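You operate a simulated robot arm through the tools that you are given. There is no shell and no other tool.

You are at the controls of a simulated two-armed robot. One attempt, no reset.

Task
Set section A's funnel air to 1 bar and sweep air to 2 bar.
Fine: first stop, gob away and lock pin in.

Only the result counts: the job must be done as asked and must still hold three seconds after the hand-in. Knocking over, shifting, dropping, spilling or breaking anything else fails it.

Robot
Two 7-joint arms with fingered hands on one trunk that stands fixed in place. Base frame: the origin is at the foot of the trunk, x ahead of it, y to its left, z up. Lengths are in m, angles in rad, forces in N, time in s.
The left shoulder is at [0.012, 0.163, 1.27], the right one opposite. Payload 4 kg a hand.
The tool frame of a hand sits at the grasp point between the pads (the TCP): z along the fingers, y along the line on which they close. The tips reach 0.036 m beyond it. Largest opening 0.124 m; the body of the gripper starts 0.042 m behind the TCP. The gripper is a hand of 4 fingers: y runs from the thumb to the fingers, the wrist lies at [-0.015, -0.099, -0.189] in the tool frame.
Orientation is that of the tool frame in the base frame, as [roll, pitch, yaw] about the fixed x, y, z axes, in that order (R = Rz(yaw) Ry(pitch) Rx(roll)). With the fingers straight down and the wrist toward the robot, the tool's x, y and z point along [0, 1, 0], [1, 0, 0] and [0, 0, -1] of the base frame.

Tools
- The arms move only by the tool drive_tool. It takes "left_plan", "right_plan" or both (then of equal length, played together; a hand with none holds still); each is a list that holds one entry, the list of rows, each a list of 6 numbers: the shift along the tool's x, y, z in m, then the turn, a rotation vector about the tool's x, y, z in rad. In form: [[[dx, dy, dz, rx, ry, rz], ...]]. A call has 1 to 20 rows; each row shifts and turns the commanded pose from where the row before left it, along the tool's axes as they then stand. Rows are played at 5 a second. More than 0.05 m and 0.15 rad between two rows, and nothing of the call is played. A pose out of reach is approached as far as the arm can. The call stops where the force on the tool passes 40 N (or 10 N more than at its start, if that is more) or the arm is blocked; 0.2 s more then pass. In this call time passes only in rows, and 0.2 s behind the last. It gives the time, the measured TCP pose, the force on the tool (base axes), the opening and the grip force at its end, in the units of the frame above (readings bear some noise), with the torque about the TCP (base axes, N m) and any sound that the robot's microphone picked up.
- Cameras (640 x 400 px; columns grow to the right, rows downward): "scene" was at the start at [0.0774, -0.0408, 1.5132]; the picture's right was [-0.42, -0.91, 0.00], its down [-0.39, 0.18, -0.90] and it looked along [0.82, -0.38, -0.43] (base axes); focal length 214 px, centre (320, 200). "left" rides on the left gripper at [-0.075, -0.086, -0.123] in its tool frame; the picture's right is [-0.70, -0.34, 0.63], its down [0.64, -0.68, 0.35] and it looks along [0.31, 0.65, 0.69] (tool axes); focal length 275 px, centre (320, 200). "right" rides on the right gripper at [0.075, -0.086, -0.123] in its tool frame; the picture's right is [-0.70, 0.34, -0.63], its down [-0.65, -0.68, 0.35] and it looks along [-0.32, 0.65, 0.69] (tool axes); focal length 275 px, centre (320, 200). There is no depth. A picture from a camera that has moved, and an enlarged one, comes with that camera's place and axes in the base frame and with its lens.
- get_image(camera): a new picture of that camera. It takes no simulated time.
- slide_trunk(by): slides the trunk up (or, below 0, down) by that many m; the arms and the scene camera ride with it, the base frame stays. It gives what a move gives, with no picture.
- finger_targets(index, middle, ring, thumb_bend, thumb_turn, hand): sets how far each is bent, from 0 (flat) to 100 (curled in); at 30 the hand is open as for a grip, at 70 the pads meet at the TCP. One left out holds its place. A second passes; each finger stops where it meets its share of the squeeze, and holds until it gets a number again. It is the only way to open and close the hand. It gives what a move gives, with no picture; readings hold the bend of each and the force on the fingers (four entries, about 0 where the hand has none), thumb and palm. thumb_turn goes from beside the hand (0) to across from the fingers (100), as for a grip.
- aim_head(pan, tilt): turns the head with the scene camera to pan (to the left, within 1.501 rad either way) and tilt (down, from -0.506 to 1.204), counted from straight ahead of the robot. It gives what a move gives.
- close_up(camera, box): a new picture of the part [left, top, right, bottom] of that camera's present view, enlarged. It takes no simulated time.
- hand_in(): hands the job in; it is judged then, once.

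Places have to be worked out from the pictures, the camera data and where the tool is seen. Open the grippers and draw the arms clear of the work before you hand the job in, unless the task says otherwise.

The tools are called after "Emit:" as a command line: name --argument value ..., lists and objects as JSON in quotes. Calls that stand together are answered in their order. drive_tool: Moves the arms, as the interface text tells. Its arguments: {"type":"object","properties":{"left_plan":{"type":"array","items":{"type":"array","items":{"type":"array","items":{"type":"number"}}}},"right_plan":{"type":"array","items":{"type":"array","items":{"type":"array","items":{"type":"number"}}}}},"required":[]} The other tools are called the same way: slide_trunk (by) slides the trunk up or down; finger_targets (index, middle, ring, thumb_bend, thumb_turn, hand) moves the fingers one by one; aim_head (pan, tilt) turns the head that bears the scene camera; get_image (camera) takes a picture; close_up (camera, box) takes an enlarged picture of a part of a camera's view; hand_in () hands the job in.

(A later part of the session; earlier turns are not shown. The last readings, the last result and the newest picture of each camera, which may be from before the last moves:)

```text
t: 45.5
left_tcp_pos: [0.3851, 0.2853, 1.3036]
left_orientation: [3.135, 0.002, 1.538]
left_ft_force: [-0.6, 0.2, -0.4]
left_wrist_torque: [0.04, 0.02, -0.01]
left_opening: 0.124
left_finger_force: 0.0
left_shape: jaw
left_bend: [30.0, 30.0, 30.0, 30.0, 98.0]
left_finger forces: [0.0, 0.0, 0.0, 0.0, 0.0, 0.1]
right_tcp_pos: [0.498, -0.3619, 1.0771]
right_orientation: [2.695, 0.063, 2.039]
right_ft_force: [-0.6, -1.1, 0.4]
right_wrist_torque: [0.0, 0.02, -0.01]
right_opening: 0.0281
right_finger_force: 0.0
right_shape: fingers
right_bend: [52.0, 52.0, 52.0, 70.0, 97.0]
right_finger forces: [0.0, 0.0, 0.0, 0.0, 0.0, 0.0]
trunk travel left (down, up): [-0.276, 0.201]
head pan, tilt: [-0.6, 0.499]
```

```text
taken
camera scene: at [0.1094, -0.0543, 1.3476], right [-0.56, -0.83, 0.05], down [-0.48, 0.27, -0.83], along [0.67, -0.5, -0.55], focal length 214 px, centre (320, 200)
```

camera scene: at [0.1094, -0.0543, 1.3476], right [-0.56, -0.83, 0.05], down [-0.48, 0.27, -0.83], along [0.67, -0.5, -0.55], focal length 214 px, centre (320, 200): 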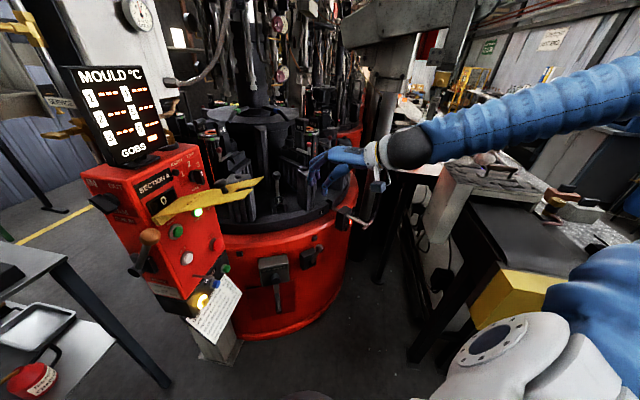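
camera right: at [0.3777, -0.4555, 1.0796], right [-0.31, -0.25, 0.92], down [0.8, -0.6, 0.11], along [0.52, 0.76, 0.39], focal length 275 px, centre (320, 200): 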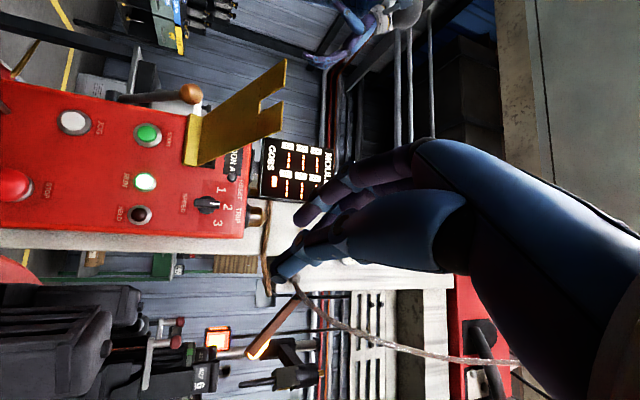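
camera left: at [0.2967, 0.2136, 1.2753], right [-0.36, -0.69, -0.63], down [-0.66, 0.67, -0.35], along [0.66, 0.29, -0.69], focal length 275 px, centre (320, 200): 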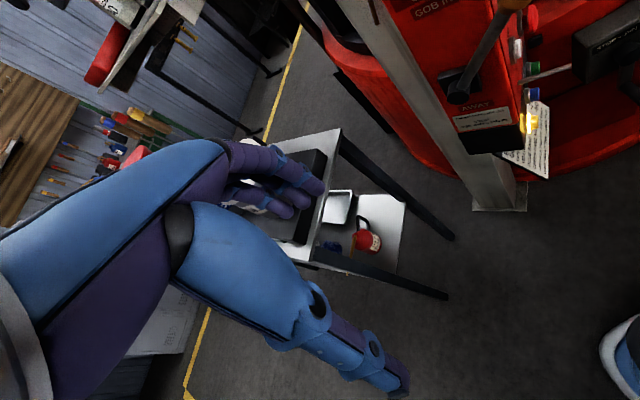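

Smooth so far. Continuing left, down, and yawing slightly.

Emit:
drive_tool --right_plan '[[[0.0187, 0.0078, 0.0307, -0.0223, 0.0155, -0.0324], [0.0187, 0.0078, 0.0307, -0.0223, 0.0155, -0.0324], [0.0187, 0.0078, 0.0307, -0.0223, 0.0155, -0.0324], [0.0187, 0.0078, 0.0307, -0.0223, 0.0155, -0.0324]]]'

Emit:
get_image --camera "scene"

Emit:
get_image --camera "right"

```text
t: 46.5
left_tcp_pos: [0.3832, 0.288, 1.3032]
left_orientation: [3.133, 0.001, 1.537]
left_ft_force: [0.1, 1.1, 0.1]
left_wrist_torque: [-0.08, -0.04, 0.03]
left_opening: 0.1238
left_finger_force: 0.0
left_shape: jaw
left_bend: [30.0, 30.0, 30.0, 30.0, 98.0]
left_finger forces: [0.0, 0.0, 0.0, 0.0, 0.0, 0.0]
right_tcp_pos: [0.5404, -0.2575, 0.9825]
right_orientation: [2.61, 0.076, 2.18]
right_ft_force: [-0.6, 0.6, -5.5]
right_wrist_torque: [0.09, -0.27, -0.01]
right_opening: 0.0285
right_finger_force: 0.2
right_shape: fingers
right_bend: [52.0, 52.0, 52.0, 70.0, 97.0]
right_finger forces: [0.1, 0.0, 0.0, 0.1, 0.0, 0.1]
trunk travel left (down, up): [-0.276, 0.201]
head pan, tilt: [-0.6, 0.499]
```

```text
taken
camera scene: at [0.1088, -0.0514, 1.3478], right [-0.56, -0.82, 0.06], down [-0.48, 0.27, -0.84], along [0.67, -0.5, -0.55], focal length 214 px, centre (320, 200)
```

scene: 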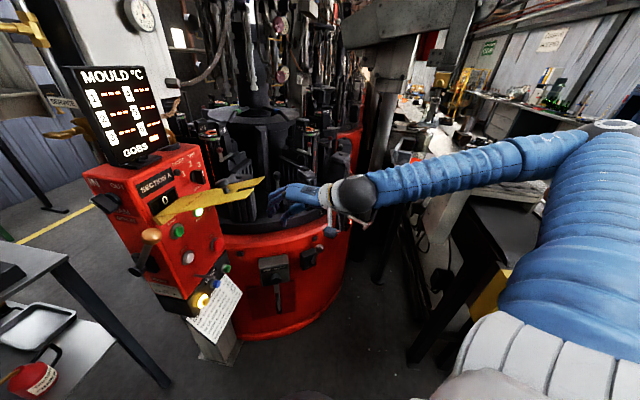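

```text
taken
camera right: at [0.384, -0.2696, 1.039], right [0.34, -0.54, 0.77], down [0.06, -0.8, -0.59], along [0.94, 0.25, -0.24], focal length 275 px, centre (320, 200)
```

right: 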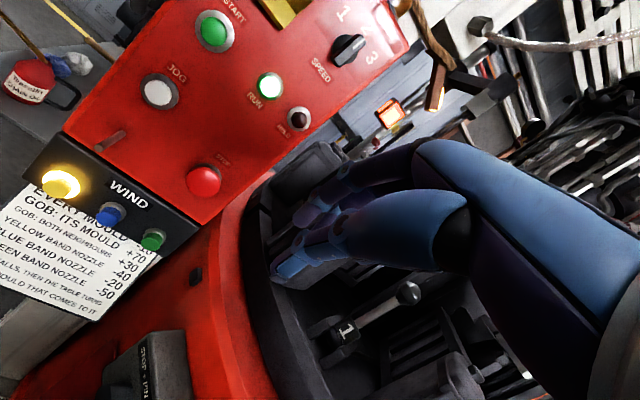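

Near the panel now; a small 5 N reading appeared. I open the fingers slightly more (tips lead more) and re-read the forces to see whether that was only motion.

Emit:
finger_targets --hand "right" --index 45 --middle 45 --ring 45

Emit:
close_up --camera "scene" --box '[190, 140, 390, 270]'

```text
t: 47.5
left_tcp_pos: [0.384, 0.2874, 1.304]
left_orientation: [3.134, 0.001, 1.538]
left_ft_force: [-0.1, 0.3, -0.7]
left_wrist_torque: [0.01, 0.0, 0.03]
left_opening: 0.1242
left_finger_force: 0.0
left_shape: jaw
left_bend: [30.0, 30.0, 30.0, 30.0, 98.0]
left_finger forces: [0.0, 0.1, 0.0, 0.1, 0.0, 0.1]
right_tcp_pos: [0.5409, -0.2588, 0.9773]
right_orientation: [2.617, 0.07, 2.182]
right_ft_force: [-0.1, -0.6, 0.3]
right_wrist_torque: [0.0, 0.0, -0.01]
right_opening: 0.0392
right_finger_force: 0.1
right_shape: fingers
right_bend: [45.0, 45.0, 45.0, 70.0, 97.0]
right_finger forces: [0.0, 0.0, 0.0, 0.1, 0.0, 0.0]
trunk travel left (down, up): [-0.276, 0.201]
head pan, tilt: [-0.6, 0.499]
```

```text
3.08 times, centred on (290, 205) of scene
camera zoom: at [0.1094, -0.0528, 1.3477], right [-0.56, -0.83, 0.06], down [-0.48, 0.27, -0.83], along [0.67, -0.5, -0.55], focal length 660 px, centre (412, 185)
```

zoom: 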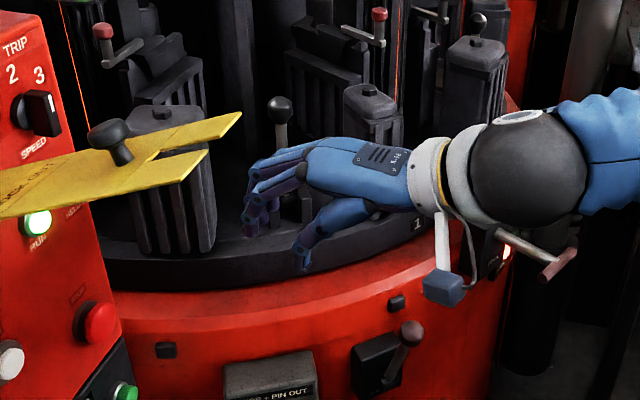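

Forces are zero, so that was motion only. Advancing to the pre-press point, about 4 cm off the STOP cap.

Emit:
drive_tool --right_plan '[[[0.015, 0.0075, 0.0296, -0.0115, 0.0101, -0.0172], [0.015, 0.0075, 0.0296, -0.0115, 0.0101, -0.0172], [0.015, 0.0075, 0.0296, -0.0115, 0.0101, -0.0172], [0.015, 0.0075, 0.0296, -0.0115, 0.0101, -0.0172], [0.015, 0.0075, 0.0296, -0.0115, 0.0101, -0.0172]]]'

Emit:
close_up --camera "scene" --box '[150, 140, 350, 290]'

Emit:
get_image --camera "right"

Emit:
get_image --camera "scene"

```text
t: 48.7
left_tcp_pos: [0.3857, 0.2871, 1.3028]
left_orientation: [3.137, 0.0, 1.539]
left_ft_force: [0.4, -0.5, -0.2]
left_wrist_torque: [-0.04, 0.01, 0.01]
left_opening: 0.1239
left_finger_force: 0.1
left_shape: jaw
left_bend: [30.0, 30.0, 30.0, 30.0, 98.0]
left_finger forces: [0.0, 0.0, 0.0, 0.1, 0.0, 0.0]
right_tcp_pos: [0.5928, -0.1736, 0.9482]
right_orientation: [2.586, 0.07, 2.286]
right_ft_force: [0.9, 1.2, -0.3]
right_wrist_torque: [-0.01, -0.03, 0.03]
right_opening: 0.0396
right_finger_force: 0.1
right_shape: fingers
right_bend: [45.0, 45.0, 45.0, 70.0, 97.0]
right_finger forces: [0.1, 0.0, 0.0, 0.0, 0.0, 0.1]
right hand out of reach, approached as far as the arm can: row 3, 4, 5
trunk travel left (down, up): [-0.276, 0.201]
head pan, tilt: [-0.6, 0.499]
```

```text
2.67 times, centred on (250, 215) of scene
camera zoom: at [0.11, -0.0522, 1.3477], right [-0.56, -0.83, 0.06], down [-0.48, 0.27, -0.83], along [0.67, -0.5, -0.55], focal length 572 px, centre (507, 160)
```

zoom: 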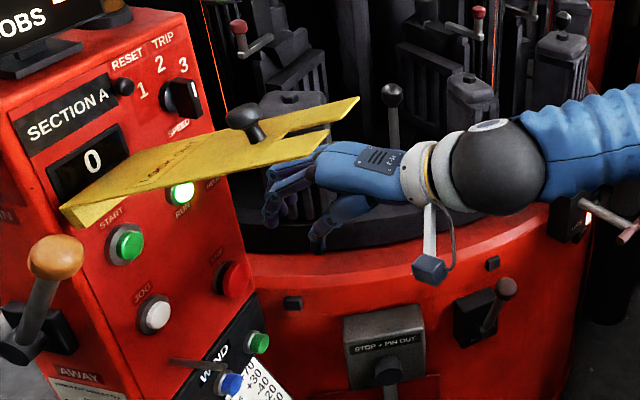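

```text
taken
camera right: at [0.4379, -0.2036, 1.0014], right [0.39, -0.52, 0.76], down [0.15, -0.78, -0.61], along [0.91, 0.35, -0.22], focal length 275 px, centre (320, 200)
```

right: 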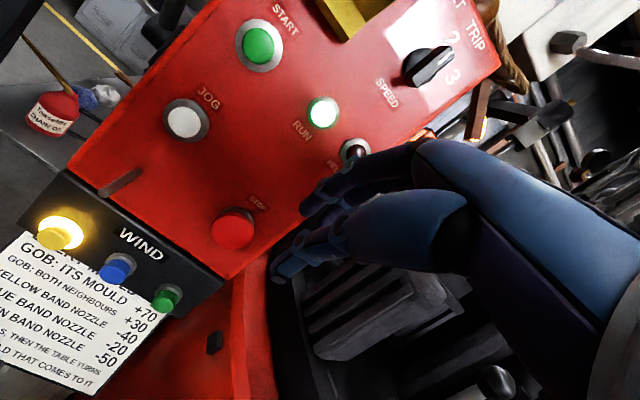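

```text
taken
camera scene: at [0.11, -0.0522, 1.3477], right [-0.56, -0.83, 0.06], down [-0.48, 0.27, -0.83], along [0.67, -0.5, -0.55], focal length 214 px, centre (320, 200)
```

scene: 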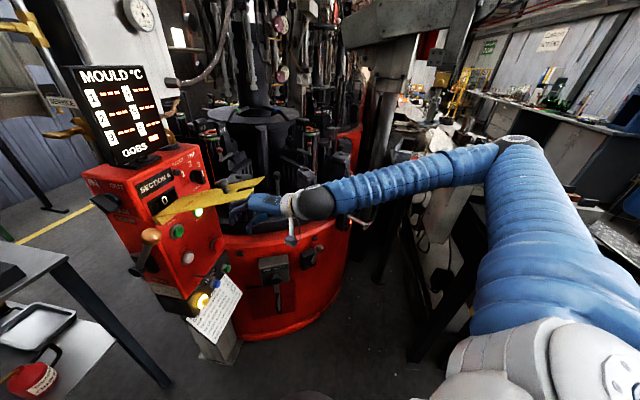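

Now in a good elbow configuration; only height is lacking. Lowering the trunk by 0.085 m brings the fingertips level with the STOP button.

Emit:
slide_trunk --by -0.085

Emit:
get_image --camera "scene"

Emit:
get_image --camera "right"

```text
t: 49.9
left_tcp_pos: [0.3832, 0.287, 1.2187]
left_orientation: [3.135, 0.001, 1.538]
left_ft_force: [0.0, -0.4, 0.1]
left_wrist_torque: [-0.02, 0.01, 0.02]
left_opening: 0.1238
left_finger_force: 0.0
left_shape: jaw
left_bend: [30.0, 30.0, 30.0, 30.0, 98.0]
left_finger forces: [0.1, 0.0, 0.0, 0.0, 0.1, 0.1]
right_tcp_pos: [0.5908, -0.1734, 0.8664]
right_orientation: [2.564, 0.072, 2.283]
right_ft_force: [-0.3, 1.2, -0.1]
right_wrist_torque: [0.0, -0.03, 0.02]
right_opening: 0.0397
right_finger_force: 0.0
right_shape: fingers
right_bend: [45.0, 45.0, 45.0, 70.0, 97.0]
right_finger forces: [0.1, 0.0, 0.1, 0.0, 0.1, 0.1]
trunk travel left (down, up): [-0.191, 0.286]
head pan, tilt: [-0.6, 0.499]
```

```text
taken
camera scene: at [0.1505, -0.0528, 1.2483], right [-0.55, -0.83, 0.11], down [-0.56, 0.27, -0.78], along [0.62, -0.5, -0.61], focal length 214 px, centre (320, 200)
```

scene: 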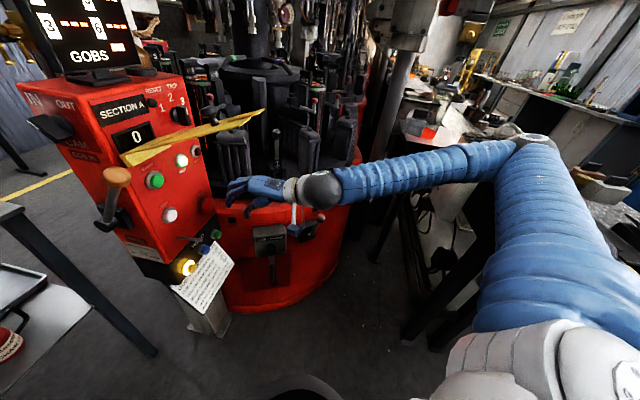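

```text
taken
camera right: at [0.4358, -0.2043, 0.9166], right [0.37, -0.53, 0.76], down [0.16, -0.77, -0.61], along [0.91, 0.35, -0.2], focal length 275 px, centre (320, 200)
```

right: 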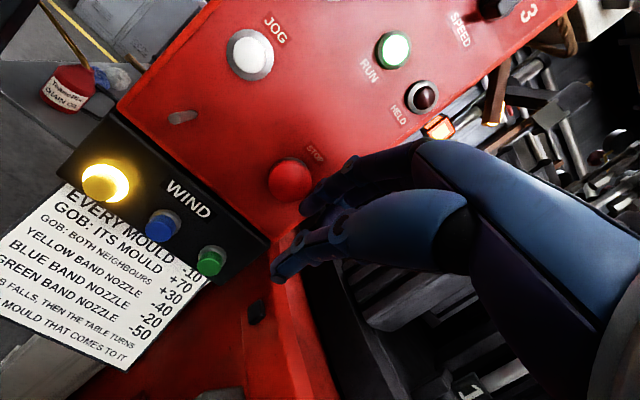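

Fingertips are at about [0.631, -0.139, 0.858], roughly 6 cm from STOP. I move to within about 1 cm of the button.

Emit:
drive_tool --right_plan '[[[0.007, 0.0137, 0.0101, 0, 0, 0], [0.007, 0.0137, 0.0101, 0, 0, 0], [0.007, 0.0137, 0.0101, 0, 0, 0]]]'

Emit:
get_image --camera "right"

Emit:
close_up --camera "scene" --box '[120, 120, 340, 280]'

```text
t: 50.7
left_tcp_pos: [0.3842, 0.2867, 1.2183]
left_orientation: [3.135, 0.0, 1.537]
left_ft_force: [0.1, 0.1, 0.0]
left_wrist_torque: [-0.01, 0.02, -0.01]
left_opening: 0.124
left_finger_force: 0.1
left_shape: jaw
left_bend: [30.0, 30.0, 30.0, 30.0, 98.0]
left_finger forces: [0.0, 0.1, 0.0, 0.0, 0.0, 0.1]
right_tcp_pos: [0.6168, -0.1277, 0.8662]
right_orientation: [2.574, 0.07, 2.285]
right_ft_force: [-2.0, -1.9, 0.7]
right_wrist_torque: [0.03, -0.02, -0.02]
right_opening: 0.0371
right_finger_force: 1.4
right_shape: fingers
right_bend: [46.0, 46.0, 45.0, 70.0, 97.0]
right_finger forces: [2.0, 1.2, 0.1, 0.1, 0.1, 0.0]
right hand out of reach, approached as far as the arm can: row 3
trunk travel left (down, up): [-0.191, 0.286]
head pan, tilt: [-0.6, 0.499]
heard: click
```

```text
taken
camera right: at [0.4618, -0.1563, 0.9183], right [0.38, -0.52, 0.76], down [0.16, -0.78, -0.61], along [0.91, 0.35, -0.21], focal length 275 px, centre (320, 200)
```

right: 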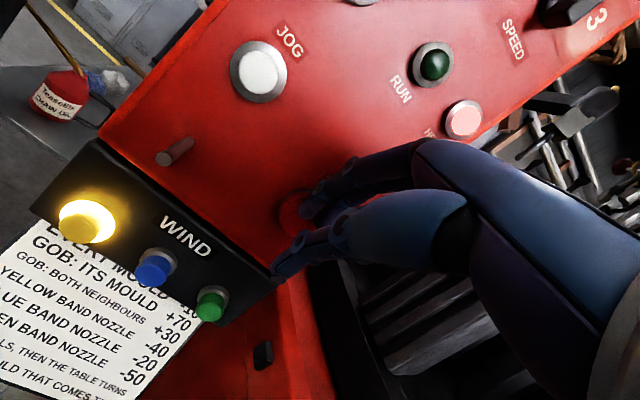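

```text
2.50 times, centred on (230, 200) of scene
camera zoom: at [0.1509, -0.0529, 1.2479], right [-0.55, -0.82, 0.11], down [-0.56, 0.27, -0.78], along [0.62, -0.5, -0.61], focal length 536 px, centre (545, 200)
```

zoom: 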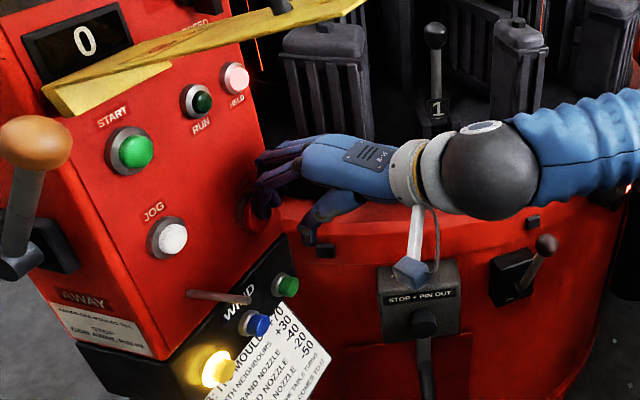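

A click was heard, RUN is off and HELD is lit: the section is stopped. I back the hand off along the same line.

Emit:
drive_tool --right_plan '[[[-0.007, -0.0137, -0.0101, 0, 0, 0], [-0.007, -0.0137, -0.0101, 0, 0, 0], [-0.007, -0.0137, -0.0101, 0, 0, 0]]]'

Emit:
close_up --camera "scene" --box '[20, 100, 260, 280]'

Emit:
get_image --camera "left"

```text
t: 51.5
left_tcp_pos: [0.3836, 0.287, 1.218]
left_orientation: [3.135, 0.001, 1.539]
left_ft_force: [0.9, 0.1, 0.4]
left_wrist_torque: [-0.01, 0.0, 0.0]
left_opening: 0.1239
left_finger_force: 0.1
left_shape: jaw
left_bend: [30.0, 30.0, 30.0, 30.0, 98.0]
left_finger forces: [0.0, 0.1, 0.1, 0.0, 0.0, 0.0]
right_tcp_pos: [0.5909, -0.1753, 0.8699]
right_orientation: [2.565, 0.072, 2.282]
right_ft_force: [0.1, 0.8, 0.4]
right_wrist_torque: [-0.02, 0.01, 0.01]
right_opening: 0.0393
right_finger_force: 0.1
right_shape: fingers
right_bend: [45.0, 45.0, 45.0, 70.0, 97.0]
right_finger forces: [0.1, 0.0, 0.0, 0.0, 0.0, 0.0]
trunk travel left (down, up): [-0.191, 0.286]
head pan, tilt: [-0.6, 0.499]
```

```text
2.22 times, centred on (140, 190) of scene
camera zoom: at [0.1507, -0.0531, 1.248], right [-0.55, -0.83, 0.11], down [-0.56, 0.27, -0.78], along [0.62, -0.5, -0.61], focal length 477 px, centre (720, 222)
```

zoom: 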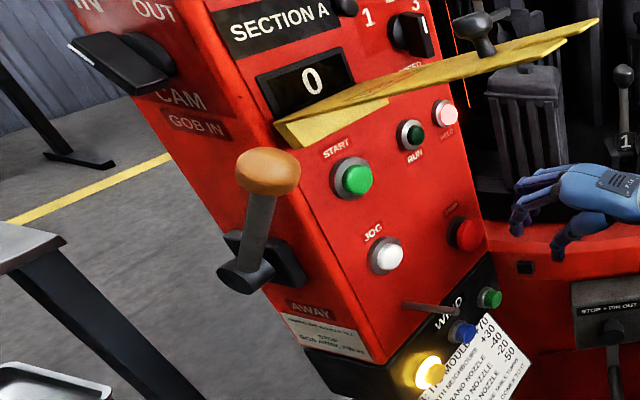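

```text
taken
camera left: at [0.2949, 0.2137, 1.3415], right [-0.35, -0.69, -0.64], down [-0.66, 0.67, -0.35], along [0.66, 0.29, -0.69], focal length 275 px, centre (320, 200)
```

left: 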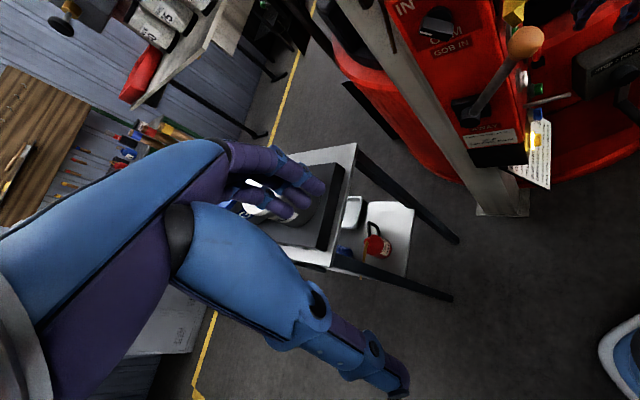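

STOP holds (HELD lit). Next is the gob lever on the panel's left side: ball ≈ [0.531, 0.029, 1.048], hub ≈ [0.589, 0.084, 0.94], to be swung from "GOB IN" (up) over the front to "AWAY" (down). First, retract the right hand and flatten the left hand's fingers to use as a push bar.

Emit:
drive_tool --right_plan '[[[-0.0153, -0.0183, -0.0306, 0, 0, 0], [-0.0153, -0.0183, -0.0306, 0, 0, 0], [-0.0153, -0.0183, -0.0306, 0, 0, 0], [-0.0153, -0.0183, -0.0306, 0, 0, 0], [-0.0153, -0.0183, -0.0306, 0, 0, 0], [-0.0153, -0.0183, -0.0306, 0, 0, 0]]]'

Emit:
finger_targets --hand "left" --index 0 --middle 0 --ring 0 --thumb_bend 0 --thumb_turn 0

Emit:
get_image --camera "left"

Emit:
get_image --camera "scene"

```text
t: 53.1
left_tcp_pos: [0.3837, 0.2857, 1.2186]
left_orientation: [3.134, 0.0, 1.537]
left_ft_force: [0.0, 0.4, 0.6]
left_wrist_torque: [0.01, 0.03, -0.01]
left_opening: 0.1238
left_finger_force: 0.0
left_shape: jaw
left_bend: [30.0, 30.0, 30.0, 30.0, 98.0]
left_finger forces: [0.0, 0.0, 0.0, 0.0, 0.0, 0.1]
right_tcp_pos: [0.4984, -0.3327, 1.1239]
right_orientation: [2.279, 0.271, 2.232]
right_ft_force: [0.9, -0.5, -0.3]
right_wrist_torque: [0.01, 0.0, 0.03]
right_opening: 0.0398
right_finger_force: 0.1
right_shape: fingers
right_bend: [45.0, 45.0, 45.0, 70.0, 98.0]
right_finger forces: [0.1, 0.0, 0.1, 0.0, 0.0, 0.0]
right hand out of reach, approached as far as the arm can: row 5, 6
trunk travel left (down, up): [-0.191, 0.286]
head pan, tilt: [-0.6, 0.499]
stopped in row 6 (right hand): the arm was blocked; the commanded pose is now the measured one
```

```text
t: 54.1
left_tcp_pos: [0.3845, 0.2866, 1.2181]
left_orientation: [3.135, 0.001, 1.537]
left_ft_force: [0.0, -0.3, 0.3]
left_wrist_torque: [-0.01, 0.0, 0.0]
left_opening: 0.178
left_finger_force: 0.1
left_shape: fingers
left_bend: [0.0, 0.0, 0.0, 0.0, 0.0]
left_finger forces: [0.0, 0.1, 0.0, 0.0, 0.0, 0.0]
right_tcp_pos: [0.5001, -0.3335, 1.1234]
right_orientation: [2.276, 0.273, 2.23]
right_ft_force: [0.4, -0.5, 0.0]
right_wrist_torque: [-0.02, 0.01, -0.02]
right_opening: 0.0397
right_finger_force: 0.0
right_shape: fingers
right_bend: [45.0, 45.0, 45.0, 70.0, 98.0]
right_finger forces: [0.1, 0.0, 0.0, 0.0, 0.0, 0.1]
trunk travel left (down, up): [-0.191, 0.286]
head pan, tilt: [-0.6, 0.499]
```

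```text
taken
camera left: at [0.295, 0.2131, 1.3414], right [-0.36, -0.69, -0.64], down [-0.66, 0.67, -0.35], along [0.66, 0.29, -0.69], focal length 275 px, centre (320, 200)
```

left: 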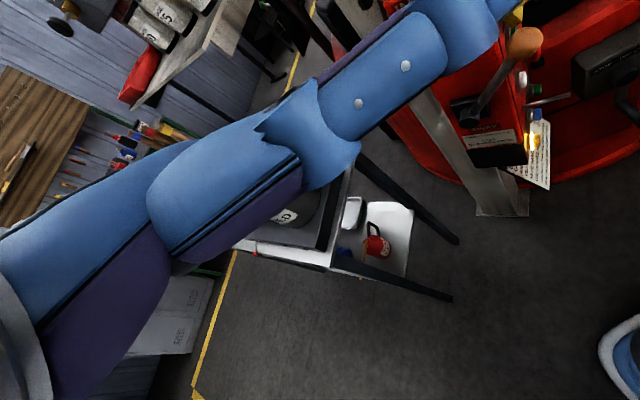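

```text
taken
camera scene: at [0.1511, -0.053, 1.2479], right [-0.55, -0.83, 0.11], down [-0.56, 0.27, -0.78], along [0.62, -0.5, -0.61], focal length 214 px, centre (320, 200)
```

scene: 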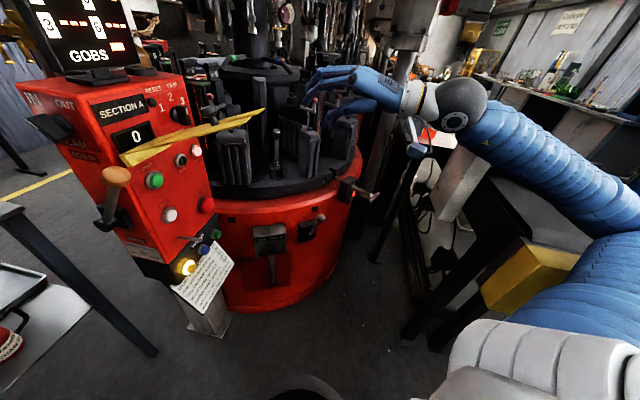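

Finger bar geometry is clear. Now raise the trunk 0.2 m so the left arm can come in from the left with elbow out.

Emit:
slide_trunk --by 0.2

Emit:
aim_head --pan -0.1 --tilt 0.6

Emit:
get_image --camera "scene"

```text
t: 56.3
left_tcp_pos: [0.385, 0.2864, 1.4184]
left_orientation: [3.135, 0.002, 1.537]
left_ft_force: [-0.2, 0.4, -0.8]
left_wrist_torque: [0.03, 0.0, 0.02]
left_opening: 0.1783
left_finger_force: 0.1
left_shape: fingers
left_bend: [0.0, 0.0, 0.0, 0.0, 0.0]
left_finger forces: [0.0, 0.0, 0.1, 0.0, 0.1, 0.0]
right_tcp_pos: [0.4996, -0.333, 1.3239]
right_orientation: [2.275, 0.272, 2.228]
right_ft_force: [0.3, -0.4, 0.2]
right_wrist_torque: [0.03, 0.03, 0.02]
right_opening: 0.0392
right_finger_force: 0.0
right_shape: fingers
right_bend: [45.0, 45.0, 45.0, 70.0, 98.0]
right_finger forces: [0.1, 0.1, 0.0, 0.0, 0.0, 0.1]
trunk travel left (down, up): [-0.391, 0.086]
head pan, tilt: [-0.6, 0.499]
```

```text
t: 57.2
left_tcp_pos: [0.3837, 0.2852, 1.4174]
left_orientation: [3.135, 0.002, 1.538]
left_ft_force: [-0.1, -0.9, 0.2]
left_wrist_torque: [0.01, 0.0, -0.01]
left_opening: 0.1785
left_finger_force: 0.1
left_shape: fingers
left_bend: [0.0, 0.0, 0.0, 0.0, 0.0]
left_finger forces: [0.0, 0.0, 0.1, 0.1, 0.0, 0.0]
right_tcp_pos: [0.4994, -0.334, 1.3237]
right_orientation: [2.278, 0.273, 2.229]
right_ft_force: [-0.4, -0.3, 0.0]
right_wrist_torque: [-0.01, -0.02, 0.0]
right_opening: 0.0394
right_finger_force: 0.0
right_shape: fingers
right_bend: [45.0, 45.0, 45.0, 70.0, 98.0]
right_finger forces: [0.1, 0.1, 0.0, 0.0, 0.1, 0.0]
trunk travel left (down, up): [-0.391, 0.086]
head pan, tilt: [-0.099, 0.6]
```

```text
taken
camera scene: at [0.0869, -0.0104, 1.4631], right [-0.1, -0.99, 0.0], down [-0.58, 0.06, -0.81], along [0.81, -0.08, -0.58], focal length 214 px, centre (320, 200)
```

scene: 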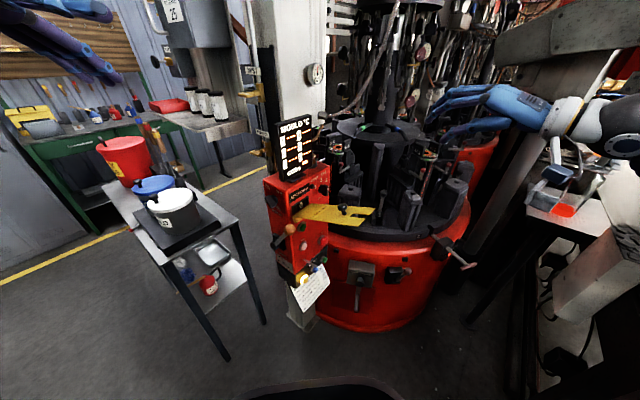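

Now bring the left hand rightward while yawing inward, in free space above the lever.

Emit:
drive_tool --left_plan '[[[-0.0239, 0.0085, 0.0167, 0, 0, 0.078], [-0.0232, 0.0104, 0.0167, 0, 0, 0.078], [-0.0224, 0.0121, 0.0167, 0, 0, 0.078], [-0.0214, 0.0138, 0.0167, 0, 0, 0.078], [-0.0202, 0.0154, 0.0167, 0, 0, 0.078], [-0.0189, 0.0169, 0.0167, 0, 0, 0.078]]]'

Emit:
get_image --camera "scene"

Emit:
get_image --camera "left"

```text
t: 58.6
left_tcp_pos: [0.4323, 0.1412, 1.3176]
left_orientation: [3.135, -0.001, 1.069]
left_ft_force: [0.4, 0.6, 0.6]
left_wrist_torque: [-0.01, 0.05, 0.0]
left_opening: 0.1785
left_finger_force: 0.0
left_shape: fingers
left_bend: [0.0, 0.0, 0.0, 0.0, 0.0]
left_finger forces: [0.1, 0.0, 0.0, 0.1, 0.0, 0.0]
right_tcp_pos: [0.5006, -0.3343, 1.3231]
right_orientation: [2.278, 0.272, 2.232]
right_ft_force: [-0.9, -0.3, -0.1]
right_wrist_torque: [0.0, -0.04, 0.04]
right_opening: 0.0395
right_finger_force: 0.0
right_shape: fingers
right_bend: [45.0, 45.0, 45.0, 70.0, 98.0]
right_finger forces: [0.0, 0.0, 0.0, 0.0, 0.0, 0.0]
trunk travel left (down, up): [-0.391, 0.086]
head pan, tilt: [-0.099, 0.6]
```

```text
taken
camera scene: at [0.088, -0.0109, 1.463], right [-0.1, -1.0, 0.0], down [-0.58, 0.06, -0.81], along [0.81, -0.08, -0.58], focal length 214 px, centre (320, 200)
```

scene: 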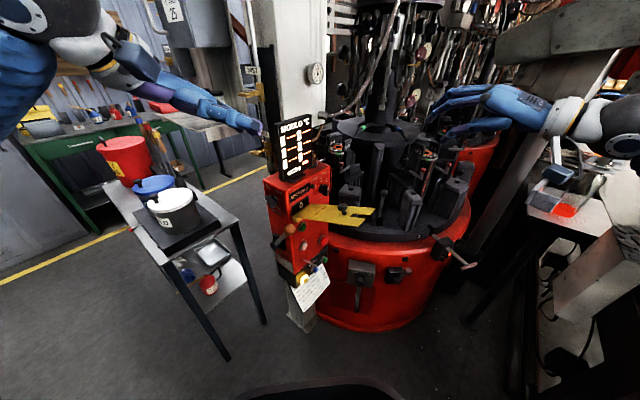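

```text
taken
camera left: at [0.3203, 0.1157, 1.4406], right [-0.63, -0.45, -0.64], down [-0.28, 0.89, -0.35], along [0.73, -0.04, -0.69], focal length 275 px, centre (320, 200)
```

left: 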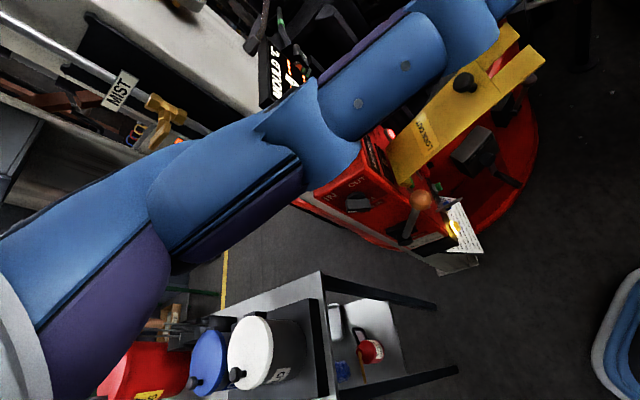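

No reach issues. Now tilt the left hand so the flat fingers become horizontal (palm down).

Emit:
drive_tool --left_plan '[[[0, 0, 0, -0.12, 0, 0], [0, 0, 0, -0.12, 0, 0], [0, 0, 0, -0.12, 0, 0], [0, 0, 0, -0.12, 0, 0]]]'

Emit:
get_image --camera "scene"

```text
t: 59.6
left_tcp_pos: [0.4656, 0.1407, 1.3452]
left_orientation: [2.655, -0.001, 1.069]
left_ft_force: [-0.5, 0.7, 0.3]
left_wrist_torque: [0.0, 0.04, 0.05]
left_opening: 0.1784
left_finger_force: 0.0
left_shape: fingers
left_bend: [0.0, 0.0, 0.0, 0.0, 0.0]
left_finger forces: [0.0, 0.1, 0.1, 0.0, 0.1, 0.0]
left hand out of reach, approached as far as the arm can: row 3, 4
right_tcp_pos: [0.4999, -0.3328, 1.3247]
right_orientation: [2.279, 0.273, 2.229]
right_ft_force: [0.6, -1.1, -0.5]
right_wrist_torque: [-0.02, -0.03, 0.0]
right_opening: 0.0394
right_finger_force: 0.1
right_shape: fingers
right_bend: [45.0, 45.0, 45.0, 70.0, 98.0]
right_finger forces: [0.0, 0.1, 0.0, 0.1, 0.0, 0.0]
trunk travel left (down, up): [-0.391, 0.086]
head pan, tilt: [-0.099, 0.6]
```

```text
taken
camera scene: at [0.087, -0.0098, 1.4631], right [-0.1, -1.0, 0.0], down [-0.58, 0.06, -0.81], along [0.81, -0.08, -0.58], focal length 214 px, centre (320, 200)
```

scene: 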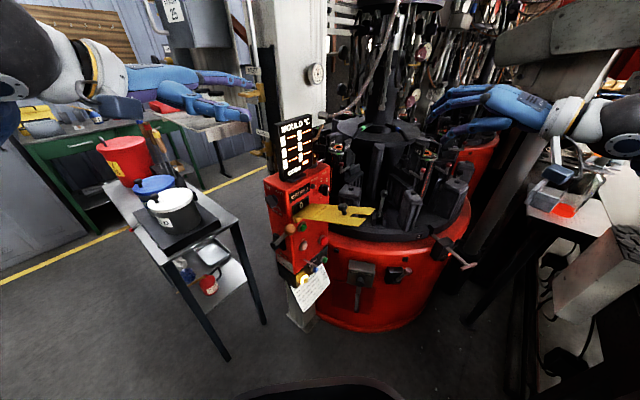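

The tilt reached about 28°, leaving the flat fingers only ~16° below horizontal, which is usable. Moving lower and yawing further, staying left of and above the lever.

Emit:
drive_tool --left_plan '[[[-0.0064, -0.0106, 0.0293, -0.006, -0.0196, 0.0371], [-0.0064, -0.0106, 0.0293, -0.006, -0.0196, 0.0371], [-0.0064, -0.0106, 0.0293, -0.006, -0.0196, 0.0371], [-0.0064, -0.0106, 0.0293, -0.006, -0.0196, 0.0371]]]'

Emit:
get_image --camera "scene"

Emit:
get_image --camera "left"

```text
t: 60.6
left_tcp_pos: [0.5055, 0.1072, 1.2432]
left_orientation: [2.632, -0.003, 0.9]
left_ft_force: [1.0, 2.8, 2.9]
left_wrist_torque: [-0.31, -0.08, 0.31]
left_opening: 0.1778
left_finger_force: 1.7
left_shape: fingers
left_bend: [0.0, 0.0, 0.0, 0.0, 0.0]
left_finger forces: [0.4, 3.4, 0.1, 0.0, 0.0, 0.0]
left hand out of reach, approached as far as the arm can: row 1, 2, 3, 4
right_tcp_pos: [0.5009, -0.3328, 1.324]
right_orientation: [2.279, 0.273, 2.23]
right_ft_force: [-0.1, 0.6, -0.7]
right_wrist_torque: [0.03, -0.01, 0.06]
right_opening: 0.0392
right_finger_force: 0.0
right_shape: fingers
right_bend: [45.0, 45.0, 45.0, 70.0, 98.0]
right_finger forces: [0.1, 0.0, 0.1, 0.0, 0.0, 0.0]
trunk travel left (down, up): [-0.391, 0.086]
head pan, tilt: [-0.099, 0.6]
```

```text
taken
camera scene: at [0.0871, -0.0092, 1.4631], right [-0.1, -1.0, 0.0], down [-0.58, 0.06, -0.81], along [0.81, -0.08, -0.58], focal length 214 px, centre (320, 200)
```

scene: 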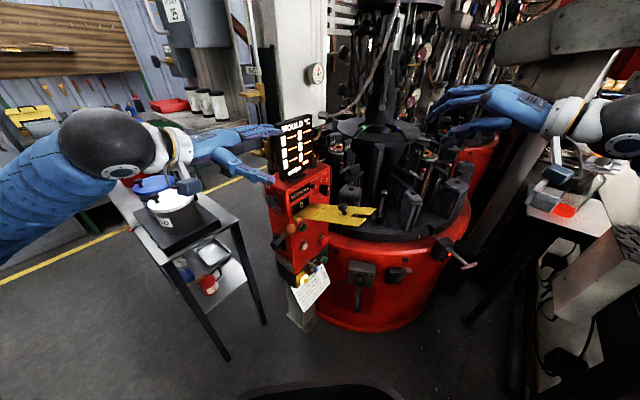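

```text
taken
camera left: at [0.3533, 0.1311, 1.3093], right [-0.42, -0.55, -0.72], down [0.07, 0.77, -0.63], along [0.9, -0.32, -0.29], focal length 275 px, centre (320, 200)
```

left: 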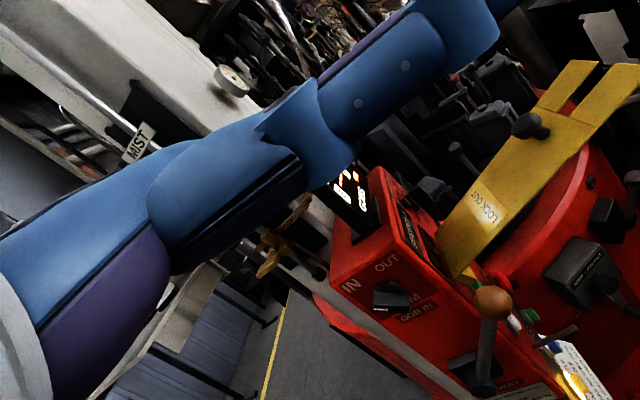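

A finger is lightly touching (3 N) the left edge of the display. Backing straight off immediately.

Emit:
drive_tool --left_plan '[[[-0.0069, -0.0287, -0.016, 0, 0, 0], [-0.0069, -0.0287, -0.016, 0, 0, 0]]]'

Emit:
get_image --camera "scene"

Emit:
close_up --camera "scene" --box '[190, 90, 390, 290]'

```text
t: 61.2
left_tcp_pos: [0.4972, 0.1372, 1.2649]
left_orientation: [2.633, -0.005, 0.899]
left_ft_force: [-0.7, 0.6, 1.1]
left_wrist_torque: [0.02, -0.01, -0.01]
left_opening: 0.178
left_finger_force: 0.0
left_shape: fingers
left_bend: [0.0, 0.0, 0.0, 0.0, 0.0]
left_finger forces: [0.0, 0.1, 0.0, 0.0, 0.0, 0.0]
left hand out of reach, approached as far as the arm can: row 1, 2
right_tcp_pos: [0.4987, -0.3334, 1.3247]
right_orientation: [2.278, 0.275, 2.225]
right_ft_force: [0.1, -0.8, -0.4]
right_wrist_torque: [0.01, 0.03, -0.01]
right_opening: 0.0397
right_finger_force: 0.1
right_shape: fingers
right_bend: [45.0, 45.0, 45.0, 70.0, 98.0]
right_finger forces: [0.0, 0.0, 0.0, 0.0, 0.0, 0.0]
trunk travel left (down, up): [-0.391, 0.086]
head pan, tilt: [-0.099, 0.6]
```

```text
taken
camera scene: at [0.0864, -0.0099, 1.4632], right [-0.1, -0.99, 0.0], down [-0.58, 0.06, -0.81], along [0.81, -0.08, -0.58], focal length 214 px, centre (320, 200)
```

scene: 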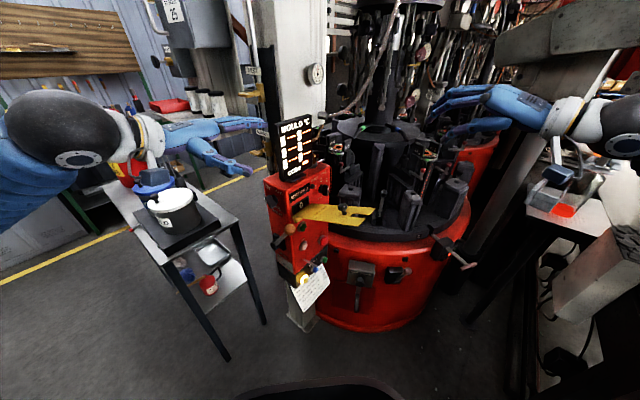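

```text
2.00 times, centred on (290, 190) of scene
camera zoom: at [0.0864, -0.0099, 1.4632], right [-0.1, -0.99, 0.0], down [-0.58, 0.06, -0.81], along [0.81, -0.08, -0.58], focal length 429 px, centre (380, 220)
```

zoom: 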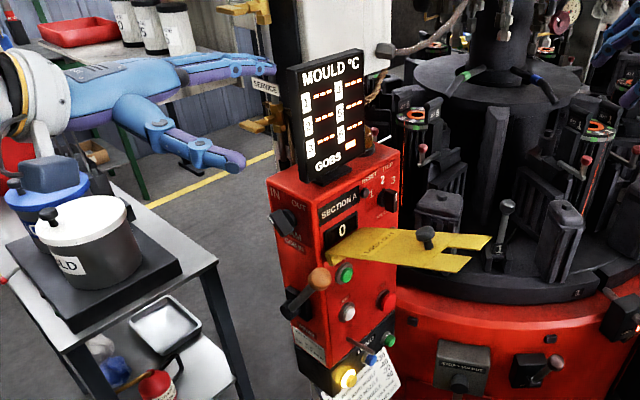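

The display is intact. The flat approach is limited since the wrist gets too close to the shoulder. A better way is a more sideways (yawed) hand pointing down-right with the fingers sloping over the ball; I raise the trunk to gain distance, then re-orient while backing away.

Emit:
slide_trunk --by 0.08

Emit:
drive_tool --left_plan '[[[-0.005, -0.015, -0.005, 0.0275, -0.05, 0.09], [-0.005, -0.015, -0.005, 0.0275, -0.05, 0.09], [-0.005, -0.01, 0.0, 0.0275, -0.05, 0.09], [0, 0, 0, 0.0275, -0.05, 0.09]]]'

Emit:
get_image --camera "scene"

Emit:
get_image --camera "left"

```text
t: 62.4
left_tcp_pos: [0.4988, 0.1365, 1.3434]
left_orientation: [2.632, -0.004, 0.898]
left_ft_force: [0.0, -0.1, 0.2]
left_wrist_torque: [0.04, -0.04, -0.01]
left_opening: 0.1785
left_finger_force: 0.1
left_shape: fingers
left_bend: [0.0, 0.0, 0.0, 0.0, 0.0]
left_finger forces: [0.0, 0.0, 0.0, 0.0, 0.0, 0.0]
right_tcp_pos: [0.5001, -0.334, 1.4039]
right_orientation: [2.277, 0.273, 2.229]
right_ft_force: [0.5, 0.6, 0.0]
right_wrist_torque: [-0.02, 0.0, -0.03]
right_opening: 0.0396
right_finger_force: 0.0
right_shape: fingers
right_bend: [45.0, 45.0, 45.0, 70.0, 98.0]
right_finger forces: [0.1, 0.1, 0.1, 0.1, 0.0, 0.0]
trunk travel left (down, up): [-0.471, 0.006]
head pan, tilt: [-0.099, 0.6]
```

```text
t: 63.4
left_tcp_pos: [0.4606, 0.155, 1.3337]
left_orientation: [2.74, 0.017, 0.487]
left_ft_force: [-0.3, 0.9, -0.1]
left_wrist_torque: [-0.01, 0.0, 0.01]
left_opening: 0.1785
left_finger_force: 0.1
left_shape: fingers
left_bend: [0.0, 0.0, 0.0, 0.0, 0.0]
left_finger forces: [0.0, 0.0, 0.0, 0.0, 0.1, 0.0]
right_tcp_pos: [0.501, -0.3326, 1.404]
right_orientation: [2.28, 0.273, 2.23]
right_ft_force: [0.2, -0.4, 0.4]
right_wrist_torque: [0.01, -0.02, -0.01]
right_opening: 0.0395
right_finger_force: 0.0
right_shape: fingers
right_bend: [45.0, 45.0, 45.0, 70.0, 98.0]
right_finger forces: [0.0, 0.0, 0.0, 0.1, 0.0, 0.1]
trunk travel left (down, up): [-0.471, 0.006]
head pan, tilt: [-0.099, 0.6]
```

```text
taken
camera scene: at [0.0793, -0.0103, 1.5451], right [-0.1, -1.0, 0.0], down [-0.56, 0.06, -0.82], along [0.82, -0.08, -0.57], focal length 214 px, centre (320, 200)
```

scene: 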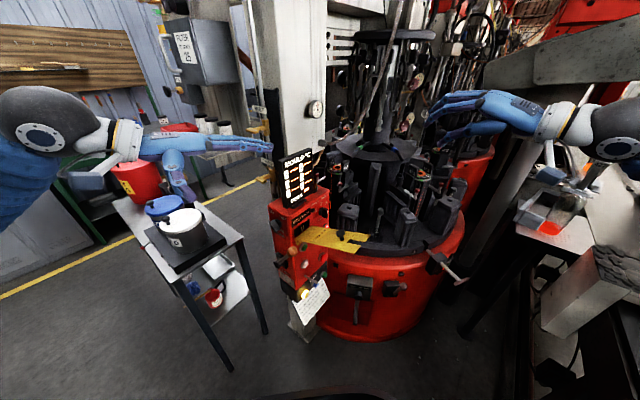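

```text
taken
camera left: at [0.3347, 0.2304, 1.4151], right [-0.65, -0.28, -0.7], down [0.33, 0.73, -0.59], along [0.68, -0.62, -0.39], focal length 275 px, centre (320, 200)
```

left: 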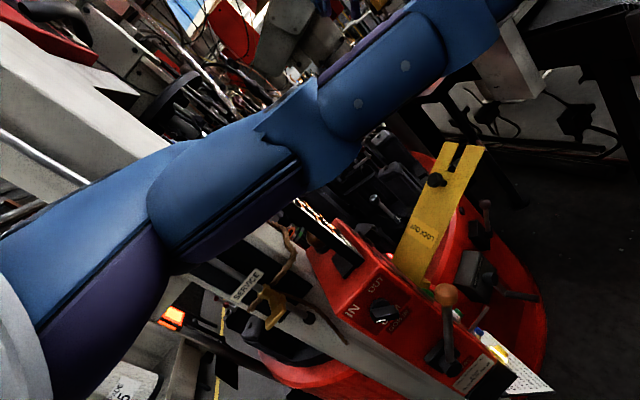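

No reach problem now (yaw −62°, tilt 23°). Descending toward a point just above and left of the lever ball.

Emit:
drive_tool --left_plan '[[[-0.0006, -0.0099, 0.0346, 0, 0, 0], [-0.0006, -0.0099, 0.0346, 0, 0, 0], [-0.0006, -0.0099, 0.0346, 0, 0, 0], [-0.0006, -0.0099, 0.0346, 0, 0, 0], [-0.0006, -0.0099, 0.0346, 0, 0, 0]]]'

Emit:
get_image --camera "scene"

Emit:
get_image --camera "left"

```text
t: 64.6
left_tcp_pos: [0.4639, 0.1337, 1.1527]
left_orientation: [2.74, 0.017, 0.491]
left_ft_force: [-0.9, -0.7, -0.6]
left_wrist_torque: [-0.01, -0.02, -0.01]
left_opening: 0.1785
left_finger_force: 0.0
left_shape: fingers
left_bend: [0.0, 0.0, 0.0, 0.0, 0.0]
left_finger forces: [0.1, 0.0, 0.0, 0.1, 0.1, 0.0]
right_tcp_pos: [0.4998, -0.3328, 1.4038]
right_orientation: [2.276, 0.271, 2.23]
right_ft_force: [0.3, -0.4, -0.6]
right_wrist_torque: [0.01, 0.0, 0.01]
right_opening: 0.0392
right_finger_force: 0.0
right_shape: fingers
right_bend: [45.0, 45.0, 45.0, 70.0, 98.0]
right_finger forces: [0.0, 0.1, 0.0, 0.0, 0.0, 0.0]
trunk travel left (down, up): [-0.471, 0.006]
head pan, tilt: [-0.099, 0.6]
```

```text
taken
camera scene: at [0.0785, -0.0102, 1.5451], right [-0.1, -1.0, 0.0], down [-0.56, 0.06, -0.82], along [0.82, -0.08, -0.57], focal length 214 px, centre (320, 200)
```

scene: 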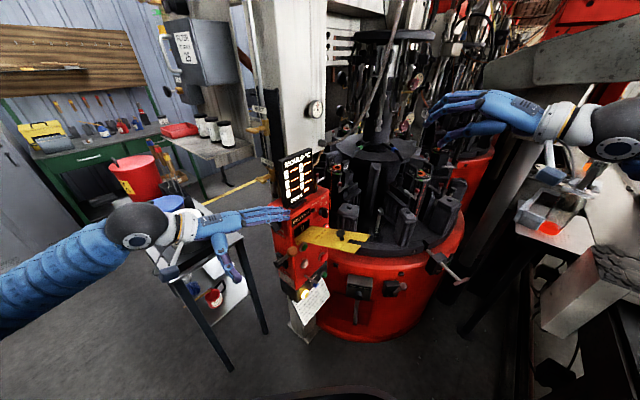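

```text
taken
camera left: at [0.3387, 0.2092, 1.2339], right [-0.65, -0.28, -0.7], down [0.33, 0.73, -0.59], along [0.68, -0.62, -0.39], focal length 275 px, centre (320, 200)
```

left: 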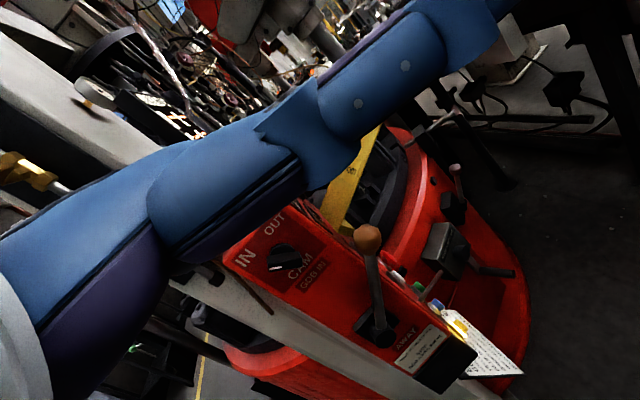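

Good, smooth. Zooming in to compare the fingertips with the lever ball.

Emit:
close_up --camera "scene" --box '[190, 150, 350, 310]'

Emit:
close_up --camera "left" --box '[220, 130, 520, 400]'

```text
2.50 times, centred on (270, 230) of scene
camera zoom: at [0.0785, -0.0102, 1.5451], right [-0.1, -1.0, 0.0], down [-0.56, 0.06, -0.82], along [0.82, -0.08, -0.57], focal length 536 px, centre (445, 125)
```

zoom: 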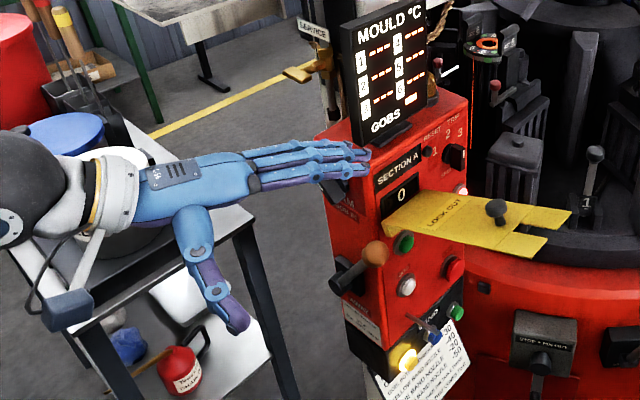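

```text
1.48 times, centred on (370, 265) of left
camera zoom: at [0.3387, 0.2092, 1.2339], right [-0.65, -0.28, -0.7], down [0.33, 0.73, -0.59], along [0.68, -0.62, -0.39], focal length 408 px, centre (246, 104)
```

zoom: 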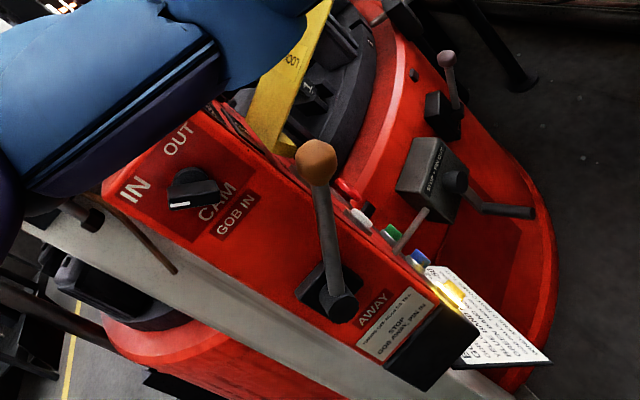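

The fingers extend a bit further than assumed (tip ≈ TCP + 0.121 along the pointing direction, +0.045 up). I move to just above the ball, keeping the tips left of the yellow plate.

Emit:
drive_tool --left_plan '[[[0.0032, -0.004, 0.0302, 0, 0, 0], [0.0032, -0.004, 0.0302, 0, 0, 0], [0.0032, -0.004, 0.0302, 0, 0, 0]]]'

Emit:
close_up --camera "scene" --box '[210, 170, 350, 310]'

Emit:
close_up --camera "left" --box '[220, 130, 520, 400]'

```text
t: 65.4
left_tcp_pos: [0.4825, 0.1144, 1.0656]
left_orientation: [2.741, 0.017, 0.489]
left_ft_force: [-0.2, 0.0, -0.9]
left_wrist_torque: [0.0, 0.01, -0.01]
left_opening: 0.178
left_finger_force: 0.0
left_shape: fingers
left_bend: [0.0, 0.0, 0.0, 0.0, 0.0]
left_finger forces: [0.1, 0.0, 0.2, 0.0, 0.1, 0.0]
right_tcp_pos: [0.5004, -0.3328, 1.4038]
right_orientation: [2.278, 0.274, 2.228]
right_ft_force: [0.6, -0.2, 0.0]
right_wrist_torque: [0.02, 0.0, 0.03]
right_opening: 0.0396
right_finger_force: 0.1
right_shape: fingers
right_bend: [45.0, 45.0, 45.0, 70.0, 98.0]
right_finger forces: [0.0, 0.1, 0.0, 0.0, 0.1, 0.0]
trunk travel left (down, up): [-0.471, 0.006]
head pan, tilt: [-0.099, 0.6]
```

```text
2.86 times, centred on (280, 240) of scene
camera zoom: at [0.0788, -0.0102, 1.5451], right [-0.1, -1.0, 0.0], down [-0.56, 0.06, -0.82], along [0.82, -0.08, -0.57], focal length 613 px, centre (434, 86)
```

zoom: 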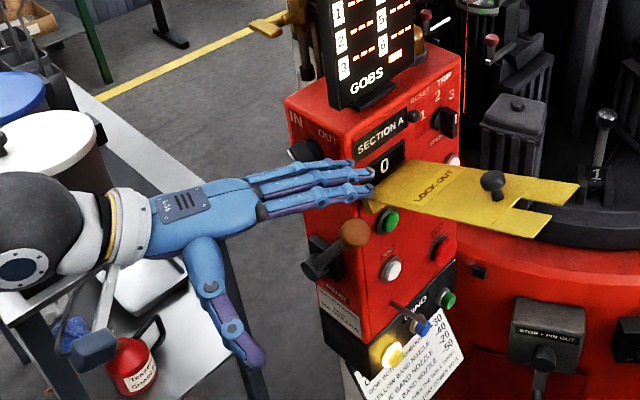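

```text
1.48 times, centred on (370, 265) of left
camera zoom: at [0.3579, 0.1912, 1.1471], right [-0.65, -0.28, -0.7], down [0.33, 0.73, -0.59], along [0.68, -0.62, -0.39], focal length 408 px, centre (246, 104)
```

zoom: 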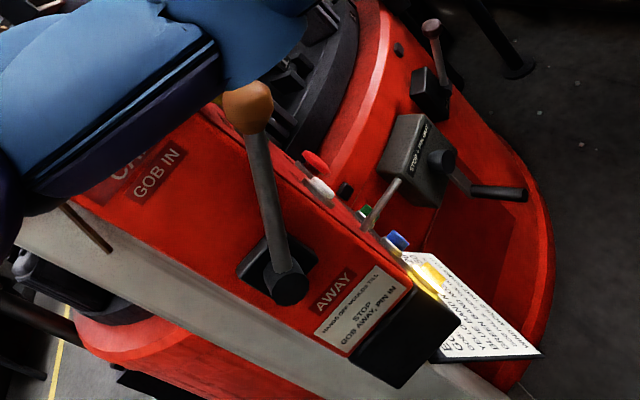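

Tips are clear of the plate by ~3 cm. Start pushing the ball down along its arc (first ~20°).

Emit:
drive_tool --left_plan '[[[-0.002, -0.012, 0.026, 0, 0, 0], [-0.0112, -0.005, 0.02, 0, 0, 0], [-0.0112, -0.005, 0.02, 0, 0, 0]]]'

Emit:
close_up --camera "scene" --box '[210, 170, 350, 310]'

Emit:
close_up --camera "left" --box '[220, 130, 520, 400]'

```text
t: 66.2
left_tcp_pos: [0.462, 0.0978, 0.9986]
left_orientation: [2.738, 0.014, 0.489]
left_ft_force: [1.0, 1.0, 7.7]
left_wrist_torque: [-0.54, -0.44, 0.16]
left_opening: 0.1783
left_finger_force: 3.4
left_shape: fingers
left_bend: [0.0, 0.0, 0.0, 0.0, 0.0]
left_finger forces: [0.1, 1.1, 6.1, 0.1, 0.0, 0.0]
right_tcp_pos: [0.4983, -0.3336, 1.4057]
right_orientation: [2.277, 0.272, 2.23]
right_ft_force: [-0.1, 0.2, -0.9]
right_wrist_torque: [0.01, -0.01, -0.04]
right_opening: 0.0393
right_finger_force: 0.1
right_shape: fingers
right_bend: [45.0, 45.0, 45.0, 70.0, 98.0]
right_finger forces: [0.1, 0.0, 0.1, 0.0, 0.0, 0.0]
trunk travel left (down, up): [-0.471, 0.006]
head pan, tilt: [-0.099, 0.6]
```

```text
2.86 times, centred on (280, 240) of scene
camera zoom: at [0.078, -0.0102, 1.5452], right [-0.1, -1.0, 0.0], down [-0.56, 0.06, -0.83], along [0.82, -0.08, -0.56], focal length 613 px, centre (434, 86)
```

zoom: 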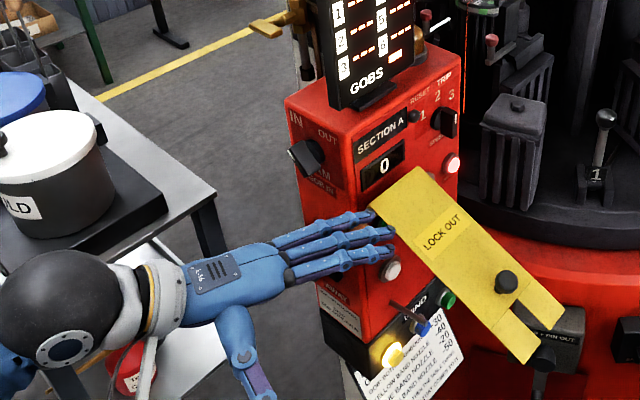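

```text
1.48 times, centred on (370, 265) of left
camera zoom: at [0.3377, 0.1741, 1.0801], right [-0.65, -0.28, -0.7], down [0.33, 0.73, -0.59], along [0.68, -0.62, -0.39], focal length 408 px, centre (246, 104)
```

zoom: 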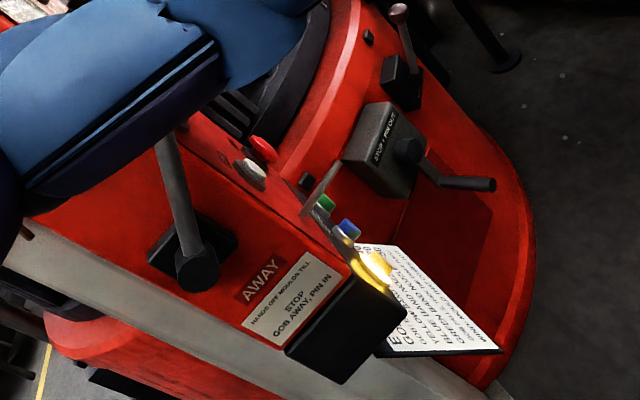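

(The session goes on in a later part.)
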